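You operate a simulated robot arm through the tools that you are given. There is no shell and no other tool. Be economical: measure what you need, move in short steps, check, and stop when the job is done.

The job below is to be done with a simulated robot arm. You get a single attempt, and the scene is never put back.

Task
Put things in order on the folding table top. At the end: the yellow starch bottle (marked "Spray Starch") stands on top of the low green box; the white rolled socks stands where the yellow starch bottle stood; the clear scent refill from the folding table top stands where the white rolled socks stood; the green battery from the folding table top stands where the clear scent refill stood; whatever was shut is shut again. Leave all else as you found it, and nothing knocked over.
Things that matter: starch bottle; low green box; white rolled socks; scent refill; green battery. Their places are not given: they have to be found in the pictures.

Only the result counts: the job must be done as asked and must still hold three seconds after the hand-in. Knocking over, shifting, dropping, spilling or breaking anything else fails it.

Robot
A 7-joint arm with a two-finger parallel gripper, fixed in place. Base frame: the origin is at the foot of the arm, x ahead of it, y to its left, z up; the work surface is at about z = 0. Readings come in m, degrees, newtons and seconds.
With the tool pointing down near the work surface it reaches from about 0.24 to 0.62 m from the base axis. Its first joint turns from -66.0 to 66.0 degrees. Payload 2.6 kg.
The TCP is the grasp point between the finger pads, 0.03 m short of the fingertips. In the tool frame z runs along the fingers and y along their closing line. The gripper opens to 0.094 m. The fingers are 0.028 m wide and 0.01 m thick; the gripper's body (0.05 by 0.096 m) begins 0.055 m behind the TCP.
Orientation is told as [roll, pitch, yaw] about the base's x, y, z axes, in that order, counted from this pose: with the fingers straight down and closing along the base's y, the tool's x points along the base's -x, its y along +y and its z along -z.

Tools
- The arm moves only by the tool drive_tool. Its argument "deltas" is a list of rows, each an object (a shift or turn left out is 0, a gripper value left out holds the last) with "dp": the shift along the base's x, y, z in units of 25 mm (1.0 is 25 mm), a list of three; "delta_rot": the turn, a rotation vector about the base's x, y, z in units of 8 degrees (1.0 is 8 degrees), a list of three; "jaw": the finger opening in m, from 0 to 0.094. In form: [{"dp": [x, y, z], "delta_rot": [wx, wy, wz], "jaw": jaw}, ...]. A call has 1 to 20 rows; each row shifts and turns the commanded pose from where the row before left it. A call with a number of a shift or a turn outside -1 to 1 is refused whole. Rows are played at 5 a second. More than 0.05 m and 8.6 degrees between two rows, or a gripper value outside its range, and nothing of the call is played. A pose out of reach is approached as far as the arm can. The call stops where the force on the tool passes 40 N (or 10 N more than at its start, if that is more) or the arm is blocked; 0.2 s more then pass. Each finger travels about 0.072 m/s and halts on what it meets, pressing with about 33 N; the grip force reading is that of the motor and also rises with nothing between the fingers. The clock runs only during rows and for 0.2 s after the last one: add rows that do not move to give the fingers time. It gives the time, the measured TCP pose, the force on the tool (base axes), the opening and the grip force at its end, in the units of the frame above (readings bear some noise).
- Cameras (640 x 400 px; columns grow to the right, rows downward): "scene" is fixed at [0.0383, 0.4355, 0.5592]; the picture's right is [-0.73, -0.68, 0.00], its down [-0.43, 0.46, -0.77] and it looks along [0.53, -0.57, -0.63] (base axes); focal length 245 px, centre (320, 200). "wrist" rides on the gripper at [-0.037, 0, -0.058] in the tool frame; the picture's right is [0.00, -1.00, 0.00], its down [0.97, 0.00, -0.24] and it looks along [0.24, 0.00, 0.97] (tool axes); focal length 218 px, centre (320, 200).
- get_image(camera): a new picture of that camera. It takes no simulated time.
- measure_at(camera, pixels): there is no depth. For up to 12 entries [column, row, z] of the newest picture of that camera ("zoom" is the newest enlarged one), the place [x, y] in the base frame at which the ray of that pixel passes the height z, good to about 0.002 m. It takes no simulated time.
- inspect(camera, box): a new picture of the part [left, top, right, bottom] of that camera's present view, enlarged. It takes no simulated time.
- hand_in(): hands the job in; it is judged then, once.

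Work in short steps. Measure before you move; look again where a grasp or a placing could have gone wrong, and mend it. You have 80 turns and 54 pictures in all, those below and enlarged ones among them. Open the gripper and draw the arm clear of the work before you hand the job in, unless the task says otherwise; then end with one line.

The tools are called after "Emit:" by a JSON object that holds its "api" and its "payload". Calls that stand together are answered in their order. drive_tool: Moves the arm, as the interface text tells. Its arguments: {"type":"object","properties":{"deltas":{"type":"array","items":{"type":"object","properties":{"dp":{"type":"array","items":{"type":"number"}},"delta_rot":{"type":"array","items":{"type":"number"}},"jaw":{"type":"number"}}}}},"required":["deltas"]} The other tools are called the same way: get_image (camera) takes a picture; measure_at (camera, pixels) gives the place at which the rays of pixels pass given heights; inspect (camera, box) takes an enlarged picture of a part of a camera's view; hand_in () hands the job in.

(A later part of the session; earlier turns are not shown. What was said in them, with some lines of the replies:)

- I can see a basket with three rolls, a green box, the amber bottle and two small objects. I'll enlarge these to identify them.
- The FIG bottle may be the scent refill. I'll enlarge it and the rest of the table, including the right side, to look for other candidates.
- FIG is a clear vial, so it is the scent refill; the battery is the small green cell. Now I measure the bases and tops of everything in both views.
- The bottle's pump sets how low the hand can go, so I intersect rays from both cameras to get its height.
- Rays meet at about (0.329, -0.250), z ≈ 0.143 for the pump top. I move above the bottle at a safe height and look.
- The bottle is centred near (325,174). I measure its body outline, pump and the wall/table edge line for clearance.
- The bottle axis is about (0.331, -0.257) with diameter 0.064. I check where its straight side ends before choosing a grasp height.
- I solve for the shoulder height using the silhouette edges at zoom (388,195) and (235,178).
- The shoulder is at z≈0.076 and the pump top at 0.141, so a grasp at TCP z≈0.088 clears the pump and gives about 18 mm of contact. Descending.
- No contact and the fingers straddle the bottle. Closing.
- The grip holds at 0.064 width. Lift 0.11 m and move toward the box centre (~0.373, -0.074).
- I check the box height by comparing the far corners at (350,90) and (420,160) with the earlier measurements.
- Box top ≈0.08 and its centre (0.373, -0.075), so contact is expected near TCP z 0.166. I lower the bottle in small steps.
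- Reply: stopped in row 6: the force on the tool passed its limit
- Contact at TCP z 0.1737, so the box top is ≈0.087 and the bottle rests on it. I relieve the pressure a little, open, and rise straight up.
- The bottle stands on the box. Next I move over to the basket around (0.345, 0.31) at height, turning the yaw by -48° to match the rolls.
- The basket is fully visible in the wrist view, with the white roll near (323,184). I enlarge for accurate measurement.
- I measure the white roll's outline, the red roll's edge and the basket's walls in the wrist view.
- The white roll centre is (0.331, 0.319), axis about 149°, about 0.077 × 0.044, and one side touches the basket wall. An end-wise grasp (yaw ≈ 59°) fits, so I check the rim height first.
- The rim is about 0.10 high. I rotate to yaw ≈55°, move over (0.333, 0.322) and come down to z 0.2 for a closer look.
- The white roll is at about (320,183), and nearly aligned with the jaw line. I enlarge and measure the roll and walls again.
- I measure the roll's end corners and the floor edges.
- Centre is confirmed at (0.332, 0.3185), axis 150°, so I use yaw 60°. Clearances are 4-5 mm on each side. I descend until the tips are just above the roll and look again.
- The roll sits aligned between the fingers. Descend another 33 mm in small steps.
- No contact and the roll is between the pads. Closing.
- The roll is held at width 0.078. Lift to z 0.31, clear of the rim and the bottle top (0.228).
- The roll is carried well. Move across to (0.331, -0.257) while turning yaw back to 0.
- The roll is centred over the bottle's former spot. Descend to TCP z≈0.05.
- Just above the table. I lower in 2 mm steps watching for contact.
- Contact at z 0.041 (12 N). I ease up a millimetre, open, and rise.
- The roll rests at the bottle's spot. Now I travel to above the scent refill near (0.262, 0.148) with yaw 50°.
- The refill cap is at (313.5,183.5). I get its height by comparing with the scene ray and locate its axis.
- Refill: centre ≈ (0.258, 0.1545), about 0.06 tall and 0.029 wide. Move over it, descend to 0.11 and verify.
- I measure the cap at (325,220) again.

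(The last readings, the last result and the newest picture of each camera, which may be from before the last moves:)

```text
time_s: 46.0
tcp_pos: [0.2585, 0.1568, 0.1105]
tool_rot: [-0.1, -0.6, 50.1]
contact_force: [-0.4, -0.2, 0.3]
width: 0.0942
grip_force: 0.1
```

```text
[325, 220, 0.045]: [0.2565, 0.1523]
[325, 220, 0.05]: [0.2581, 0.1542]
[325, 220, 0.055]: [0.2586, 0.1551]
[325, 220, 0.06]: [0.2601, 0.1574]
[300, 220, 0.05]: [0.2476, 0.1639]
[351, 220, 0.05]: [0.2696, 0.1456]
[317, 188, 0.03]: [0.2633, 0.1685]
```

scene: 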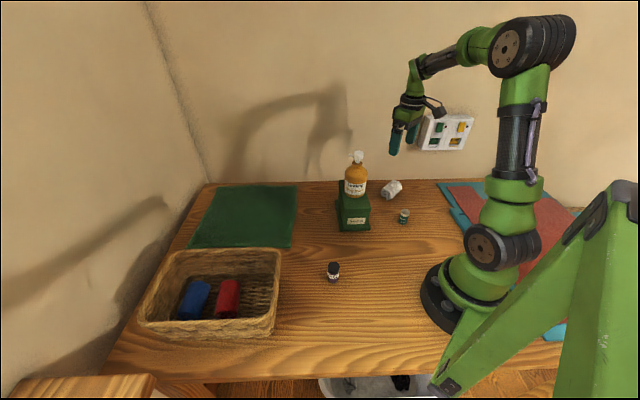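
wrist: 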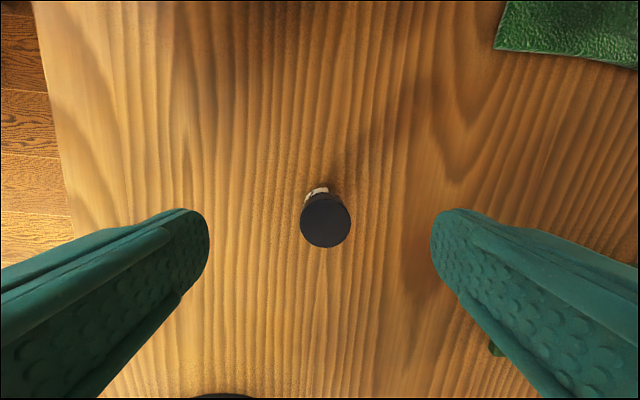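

Centre is (0.2585, 0.155), which matches the TCP. Descend to z 0.038 and close.

Emit:
{"api": "drive_tool", "payload": {"deltas": [{"dp": [0, 0, -1]}, {"dp": [0, 0, -1]}, {"dp": [0, 0, -0.6]}, {"dp": [0, 0, -0.3]}, {}, {"jaw": 0.02}, {}, {}, {}, {}, {}]}}

```text
time_s: 48.4
tcp_pos: [0.258, 0.1551, 0.0397]
tool_rot: [-0.1, -0.5, 50.2]
contact_force: [-0.2, -0.4, 0.0]
width: 0.0272
grip_force: 33.6
```

Gripped at 0.027 width. Lift and carry to above the roll's former place in the basket (0.332, 0.319).

Emit:
{"api": "drive_tool", "payload": {"deltas": [{"dp": [0, 0, 0.5]}, {"dp": [0, 0, 1]}, {"dp": [0, 0, 1]}, {"dp": [0, 0, 1]}, {"dp": [0, 0, 1]}, {"dp": [0, 0, 1]}, {"dp": [0, 0, 1]}, {"dp": [0.4, 0.9, 0]}, {"dp": [0.4, 0.9, 0]}, {"dp": [0.4, 0.9, 0]}, {"dp": [0.4, 0.9, 0]}, {"dp": [0.4, 0.9, 0]}, {"dp": [0.4, 0.9, 0]}, {"dp": [0.4, 0.9, 0]}, {"dp": [0.16, 0.26, 0]}, {}]}}

Emit:
{"api": "get_image", "payload": {"camera": "wrist"}}

```text
time_s: 51.8
tcp_pos: [0.329, 0.321, 0.2022]
tool_rot: [-0.1, -0.5, 50.1]
contact_force: [0.5, 0.3, -0.9]
width: 0.0278
grip_force: 32.8
```

```text
16 pictures are left
```

wrist: 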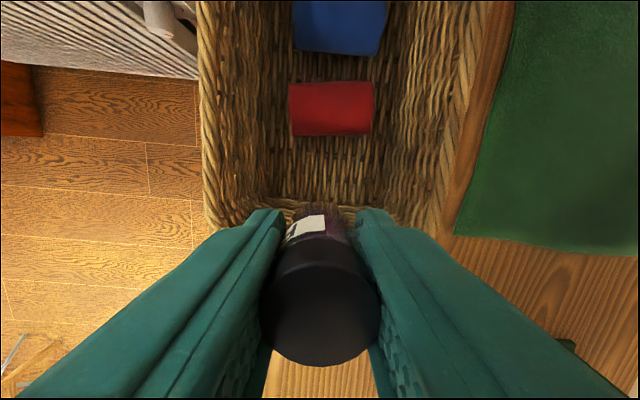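

Descend inside the basket to just above its floor.

Emit:
{"api": "drive_tool", "payload": {"deltas": [{"dp": [0, 0, -1]}, {"dp": [0, 0, -1]}, {"dp": [0, 0, -1]}, {"dp": [0, 0, -1]}, {"dp": [0, 0, -1]}, {"dp": [0, 0, -0.6]}, {"dp": [0, 0, -0.3]}, {}]}}

Emit:
{"api": "get_image", "payload": {"camera": "wrist"}}

```text
time_s: 53.6
tcp_pos: [0.3307, 0.3209, 0.054]
tool_rot: [0.0, -0.4, 50.1]
contact_force: [0.5, -0.3, 0.2]
width: 0.0274
grip_force: 33.6
```

```text
15 pictures are left
```

wrist: 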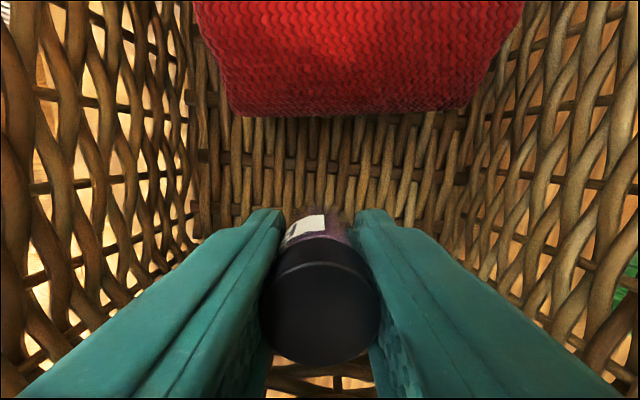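

Position is good. I lower in small steps until contact.

Emit:
{"api": "drive_tool", "payload": {"deltas": [{"dp": [0, 0, -0.1]}, {"dp": [0, 0, -0.1]}, {"dp": [0, 0, -0.08]}, {}]}}

```text
time_s: 54.6
tcp_pos: [0.3299, 0.3198, 0.0464]
tool_rot: [-0.1, -0.5, 50.1]
contact_force: [-0.5, -0.5, 2.2]
width: 0.0276
grip_force: 33.0
```

Emit:
{"api": "drive_tool", "payload": {"deltas": [{"dp": [0, 0, -0.05]}, {}]}}

```text
time_s: 55.2
tcp_pos: [0.3318, 0.32, 0.0479]
tool_rot: [-0.3, -0.8, 49.9]
contact_force: [-2.4, -4.1, 18.7]
width: 0.0277
grip_force: 33.0
```

Firm contact (19 N), so the vial is on the basket floor. I ease off about 1 mm, open moderately to 0.055, then rise.

Emit:
{"api": "drive_tool", "payload": {"deltas": [{"dp": [0, 0, 0.05]}, {"jaw": 0.055}, {}, {}, {"dp": [0, 0, 0.4]}, {"dp": [0, 0, 1]}, {"dp": [0, 0, 1]}, {"dp": [0, 0, 1]}, {"dp": [0, 0, 1]}, {"dp": [0, 0, 1]}, {"dp": [0, 0, 1]}, {}]}}

Emit:
{"api": "get_image", "payload": {"camera": "wrist"}}

Emit:
{"api": "inspect", "payload": {"camera": "scene", "box": [130, 220, 300, 345]}}

```text
time_s: 57.8
tcp_pos: [0.3344, 0.3195, 0.2072]
tool_rot: [-0.1, -0.4, 50.1]
contact_force: [0.4, -0.6, -0.8]
width: 0.0549
grip_force: 0.1
```

```text
14 pictures are left
```

wrist: 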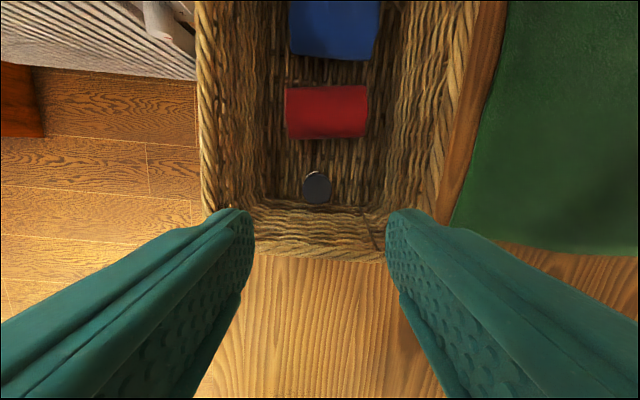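

```text
3.20 times, centred on (215, 282) of scene
```

zoom: 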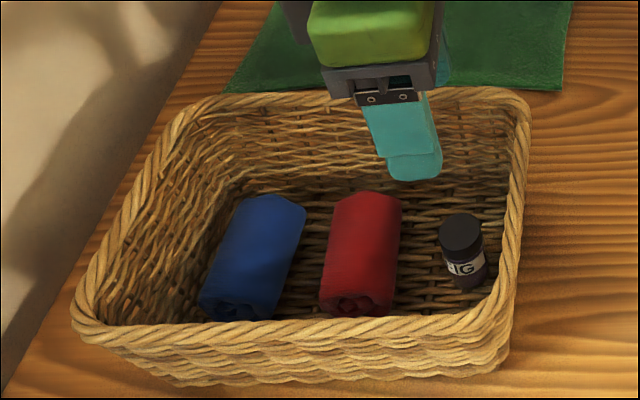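

The refill stands upright at the roll's spot. Next I travel to above the battery near (0.234, -0.160), returning yaw to 0.

Emit:
{"api": "drive_tool", "payload": {"deltas": [{"dp": [-0.2, -0.95, 1], "jaw": 0.06}, {"dp": [-0.2, -0.95, 1]}, {"dp": [-0.2, -0.95, 0.5], "delta_rot": [0, 0, -0.4]}, {"dp": [-0.2, -0.95, 0], "delta_rot": [0, 0, -0.4]}, {"dp": [-0.2, -0.95, 0], "delta_rot": [0, 0, -0.4]}, {"dp": [-0.2, -0.95, 0], "delta_rot": [0, 0, -0.4]}, {"dp": [-0.2, -0.95, 0], "delta_rot": [0, 0, -0.4]}, {"dp": [-0.2, -0.95, 0], "delta_rot": [0, 0, -0.4]}, {"dp": [-0.2, -0.95, 0], "delta_rot": [0, 0, -0.4]}, {"dp": [-0.2, -0.95, 0], "delta_rot": [0, 0, -0.4]}, {"dp": [-0.2, -0.95, 0], "delta_rot": [0, 0, -0.4]}, {"dp": [-0.2, -0.95, 0], "delta_rot": [0, 0, -0.4]}, {"dp": [-0.2, -0.95, 0], "delta_rot": [0, 0, -0.4]}, {"dp": [-0.2, -0.95, 0], "delta_rot": [0, 0, -0.4]}, {"dp": [-0.2, -0.95, 0], "delta_rot": [0, 0, -0.4]}, {"dp": [-0.2, -0.95, 0], "delta_rot": [0, 0, -0.4]}, {"dp": [-0.2, -0.95, 0], "delta_rot": [0, 0, -0.25]}, {"dp": [-0.2, -0.95, 0]}, {"dp": [-0.2, -0.95, 0]}, {"dp": [-0.14, -0.95, -0.5]}]}}

Emit:
{"api": "drive_tool", "payload": {"deltas": [{"dp": [0, -0.16, -0.5]}, {"dp": [0, 0, -1]}, {"dp": [0, 0, -1]}, {}]}}

Emit:
{"api": "get_image", "payload": {"camera": "wrist"}}

```text
time_s: 62.0
tcp_pos: [0.2319, -0.1565, 0.2561]
tool_rot: [-0.1, -0.5, 3.3]
contact_force: [-1.0, -0.2, 0.2]
width: 0.0601
grip_force: 0.1
```

```text
time_s: 63.0
tcp_pos: [0.2343, -0.1623, 0.1916]
tool_rot: [-0.1, -0.5, 3.2]
contact_force: [-0.8, 0.4, 0.3]
width: 0.06
grip_force: 0.0
```

```text
12 pictures are left
```

wrist: 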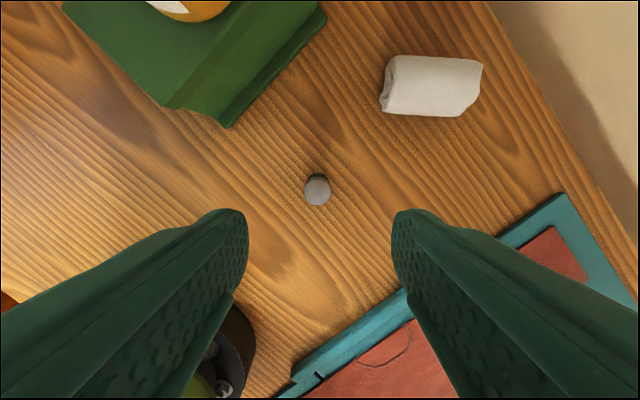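

The battery top is at (317,190); I measure it.

Emit:
{"api": "measure_at", "payload": {"camera": "wrist", "pixels": [[317, 190, 0.035], [317, 190, 0.045], [304, 190, 0.04], [331, 190, 0.04], [318, 172, 0.0]]}}

Emit:
{"api": "measure_at", "payload": {"camera": "scene", "pixels": [[405, 210.5, 0.035], [405, 210.5, 0.045], [405, 210.5, 0.05]]}}

```text
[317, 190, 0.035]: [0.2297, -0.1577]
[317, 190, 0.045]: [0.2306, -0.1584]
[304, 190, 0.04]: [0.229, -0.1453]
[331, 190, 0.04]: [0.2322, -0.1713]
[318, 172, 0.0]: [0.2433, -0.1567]
```

```text
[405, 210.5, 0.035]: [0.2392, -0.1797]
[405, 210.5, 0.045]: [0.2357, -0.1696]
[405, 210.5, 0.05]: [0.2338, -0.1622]
```

Battery centre (0.2305, -0.1585), about 0.05 tall. Descend around it to z 0.037 and close.

Emit:
{"api": "drive_tool", "payload": {"deltas": [{"dp": [-0.14, 0.14, -1]}, {"dp": [0, 0, -1]}, {"dp": [0, 0, -1]}, {"dp": [0, 0, -1]}, {"dp": [0, 0, -1]}, {"dp": [0, 0, -0.7]}, {"dp": [0, 0, -0.48]}, {}, {"jaw": 0.018}, {}, {}, {}, {}]}}

Emit:
{"api": "get_image", "payload": {"camera": "wrist"}}

```text
time_s: 65.8
tcp_pos: [0.2292, -0.1573, 0.0393]
tool_rot: [-0.1, -0.4, 3.2]
contact_force: [-0.2, 0.5, 0.3]
width: 0.0247
grip_force: 32.9
```

```text
11 pictures are left
```

wrist: 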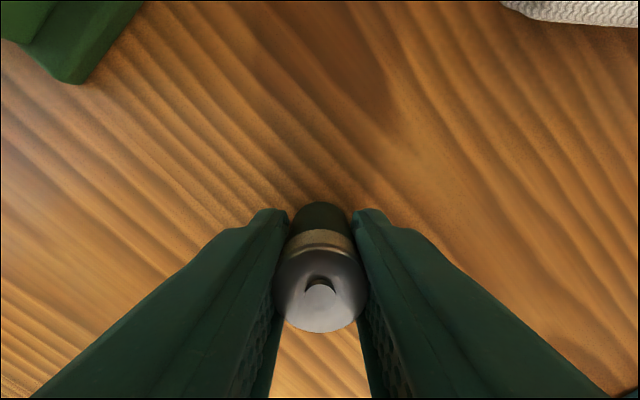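

Gripped. Lift to z≈0.22 and carry to the refill's former spot (0.258, 0.155).

Emit:
{"api": "drive_tool", "payload": {"deltas": [{"dp": [0, 0, 0.5]}, {"dp": [0, 0, 1]}, {"dp": [0, 0, 1]}, {"dp": [0, 0, 1]}, {"dp": [0, 0, 1]}, {"dp": [0, 0, 1]}, {"dp": [0.3, 0.5, 1]}, {"dp": [0.4, 1, 0.8]}, {"dp": [0.4, 1, 0]}, {"dp": [0, 1, 0]}, {"dp": [0, 1, 0]}, {"dp": [0, 1, 0]}, {"dp": [0, 1, 0]}, {"dp": [0, 1, 0]}, {"dp": [0, 1, 0]}, {"dp": [0, 1, 0]}, {"dp": [0, 1, 0]}, {"dp": [0, 1, 0]}, {"dp": [0.02, 1, 0]}, {}]}}

Emit:
{"api": "drive_tool", "payload": {"deltas": [{"dp": [0, 0, -1]}, {"dp": [0, 0, -1]}, {"dp": [0, 0, -1]}, {"dp": [0, 0, -1]}, {"dp": [0, 0, -1]}, {"dp": [0, 0, -1]}, {"dp": [0, 0, -0.6]}, {}, {}]}}

```text
time_s: 70.0
tcp_pos: [0.2583, 0.1575, 0.2226]
tool_rot: [-0.2, -0.5, 3.2]
contact_force: [-0.7, -0.7, -0.4]
width: 0.0249
grip_force: 33.3
```

```text
time_s: 72.0
tcp_pos: [0.2581, 0.156, 0.0555]
tool_rot: [-0.1, -0.5, 3.3]
contact_force: [0.3, 0.5, -1.0]
width: 0.0248
grip_force: 33.2
```

At (0.258, 0.156, 0.0555). Lower gently to contact, expected near 0.038.

Emit:
{"api": "drive_tool", "payload": {"deltas": [{"dp": [0, 0, -0.3]}, {"dp": [0, 0, -0.2]}, {"dp": [0, 0, -0.08]}, {}]}}

```text
time_s: 73.0
tcp_pos: [0.2565, 0.1545, 0.0429]
tool_rot: [-0.2, -0.5, 3.3]
contact_force: [0.3, 0.0, -0.9]
width: 0.0248
grip_force: 32.7
```

Emit:
{"api": "drive_tool", "payload": {"deltas": [{"dp": [0, 0, -0.08]}, {}, {"dp": [0, 0, -0.06]}, {}]}}

```text
time_s: 74.0
tcp_pos: [0.2587, 0.1568, 0.0398]
tool_rot: [-0.1, -0.5, 3.3]
contact_force: [-0.6, 0.1, -1.4]
width: 0.0248
grip_force: 33.2
```

Emit:
{"api": "drive_tool", "payload": {"deltas": [{"dp": [0, 0, -0.05]}, {}, {"dp": [0, 0, -0.04]}, {}]}}

```text
time_s: 75.0
tcp_pos: [0.2591, 0.1562, 0.0373]
tool_rot: [-0.1, -0.7, 3.1]
contact_force: [-2.3, -4.8, 26.0]
width: 0.0247
grip_force: 32.9
```

Contact (26 N). I ease off 1 mm, open, rise and look.

Emit:
{"api": "drive_tool", "payload": {"deltas": [{"dp": [0, 0, 0.05]}, {"jaw": 0.07}, {}, {}, {}, {"dp": [0, 0, 0.5]}, {"dp": [0, 0, 1]}, {"dp": [0, 0, 1]}, {"dp": [0, 0, 1]}, {"dp": [0, 0, 1]}, {"dp": [0, 0, 1]}, {"dp": [0, 0, 1]}, {"dp": [0, 0, 1]}, {"dp": [0, 0, 1]}, {"dp": [0, 0, 1]}, {}]}}

Emit:
{"api": "get_image", "payload": {"camera": "scene"}}

Emit:
{"api": "get_image", "payload": {"camera": "wrist"}}

```text
time_s: 78.4
tcp_pos: [0.2549, 0.1558, 0.2766]
tool_rot: [-0.2, -0.5, 3.2]
contact_force: [0.6, -0.2, 0.0]
width: 0.0701
grip_force: 0.1
```

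```text
10 pictures are left
```

scene: 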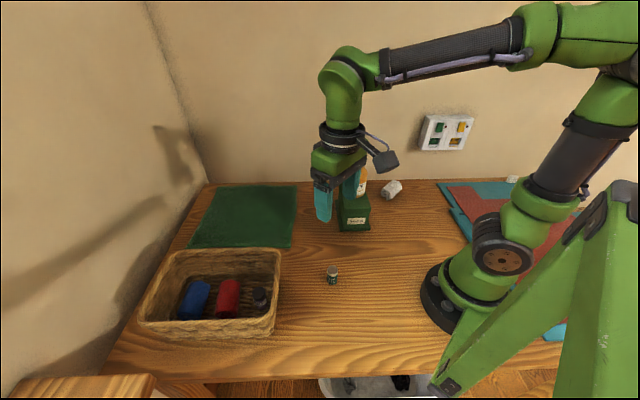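

```text
9 pictures are left
```

wrist: 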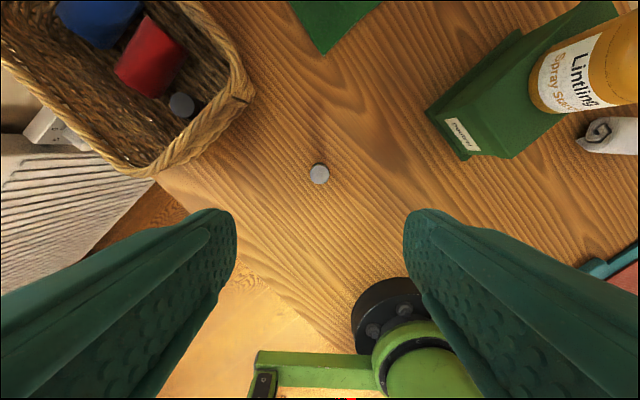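

All four things are placed upright. I raise the arm further clear and take a final look.

Emit:
{"api": "drive_tool", "payload": {"deltas": [{"dp": [0, 0, 1], "jaw": 0.094}, {"dp": [0, 0, 1]}, {"dp": [0.2, 0, 1]}, {"dp": [0.5, 0, 0.5]}, {}, {}]}}

Emit:
{"api": "inspect", "payload": {"camera": "scene", "box": [130, 120, 450, 345]}}

```text
time_s: 79.8
tcp_pos: [0.2739, 0.1561, 0.3662]
tool_rot: [-0.1, -0.5, 3.3]
contact_force: [0.0, -0.1, 0.5]
width: 0.0941
grip_force: 0.1
```

```text
1.78 times, centred on (290, 232) of scene
```

zoom: 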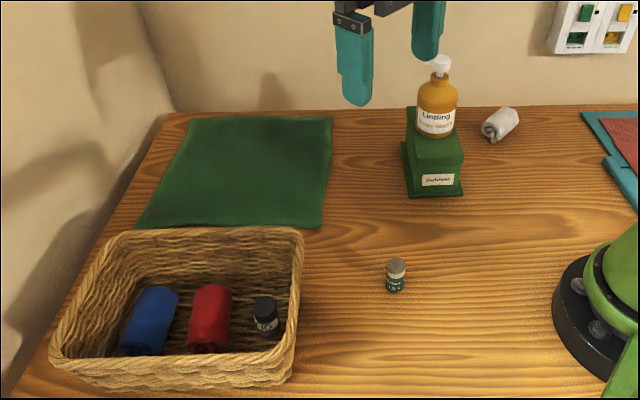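

The final picture shows everything in its place and upright, with the gripper open and clear, so I hand in.

Emit:
{"api": "hand_in", "payload": {}}

```text
The job is handed in.
```

The job is handed in. The starch bottle is on the green box, the white socks are where the bottle stood, the scent refill is where the socks were in the basket, and the green battery is where the refill stood; I opened nothing, and the last picture shows nothing knocked over.
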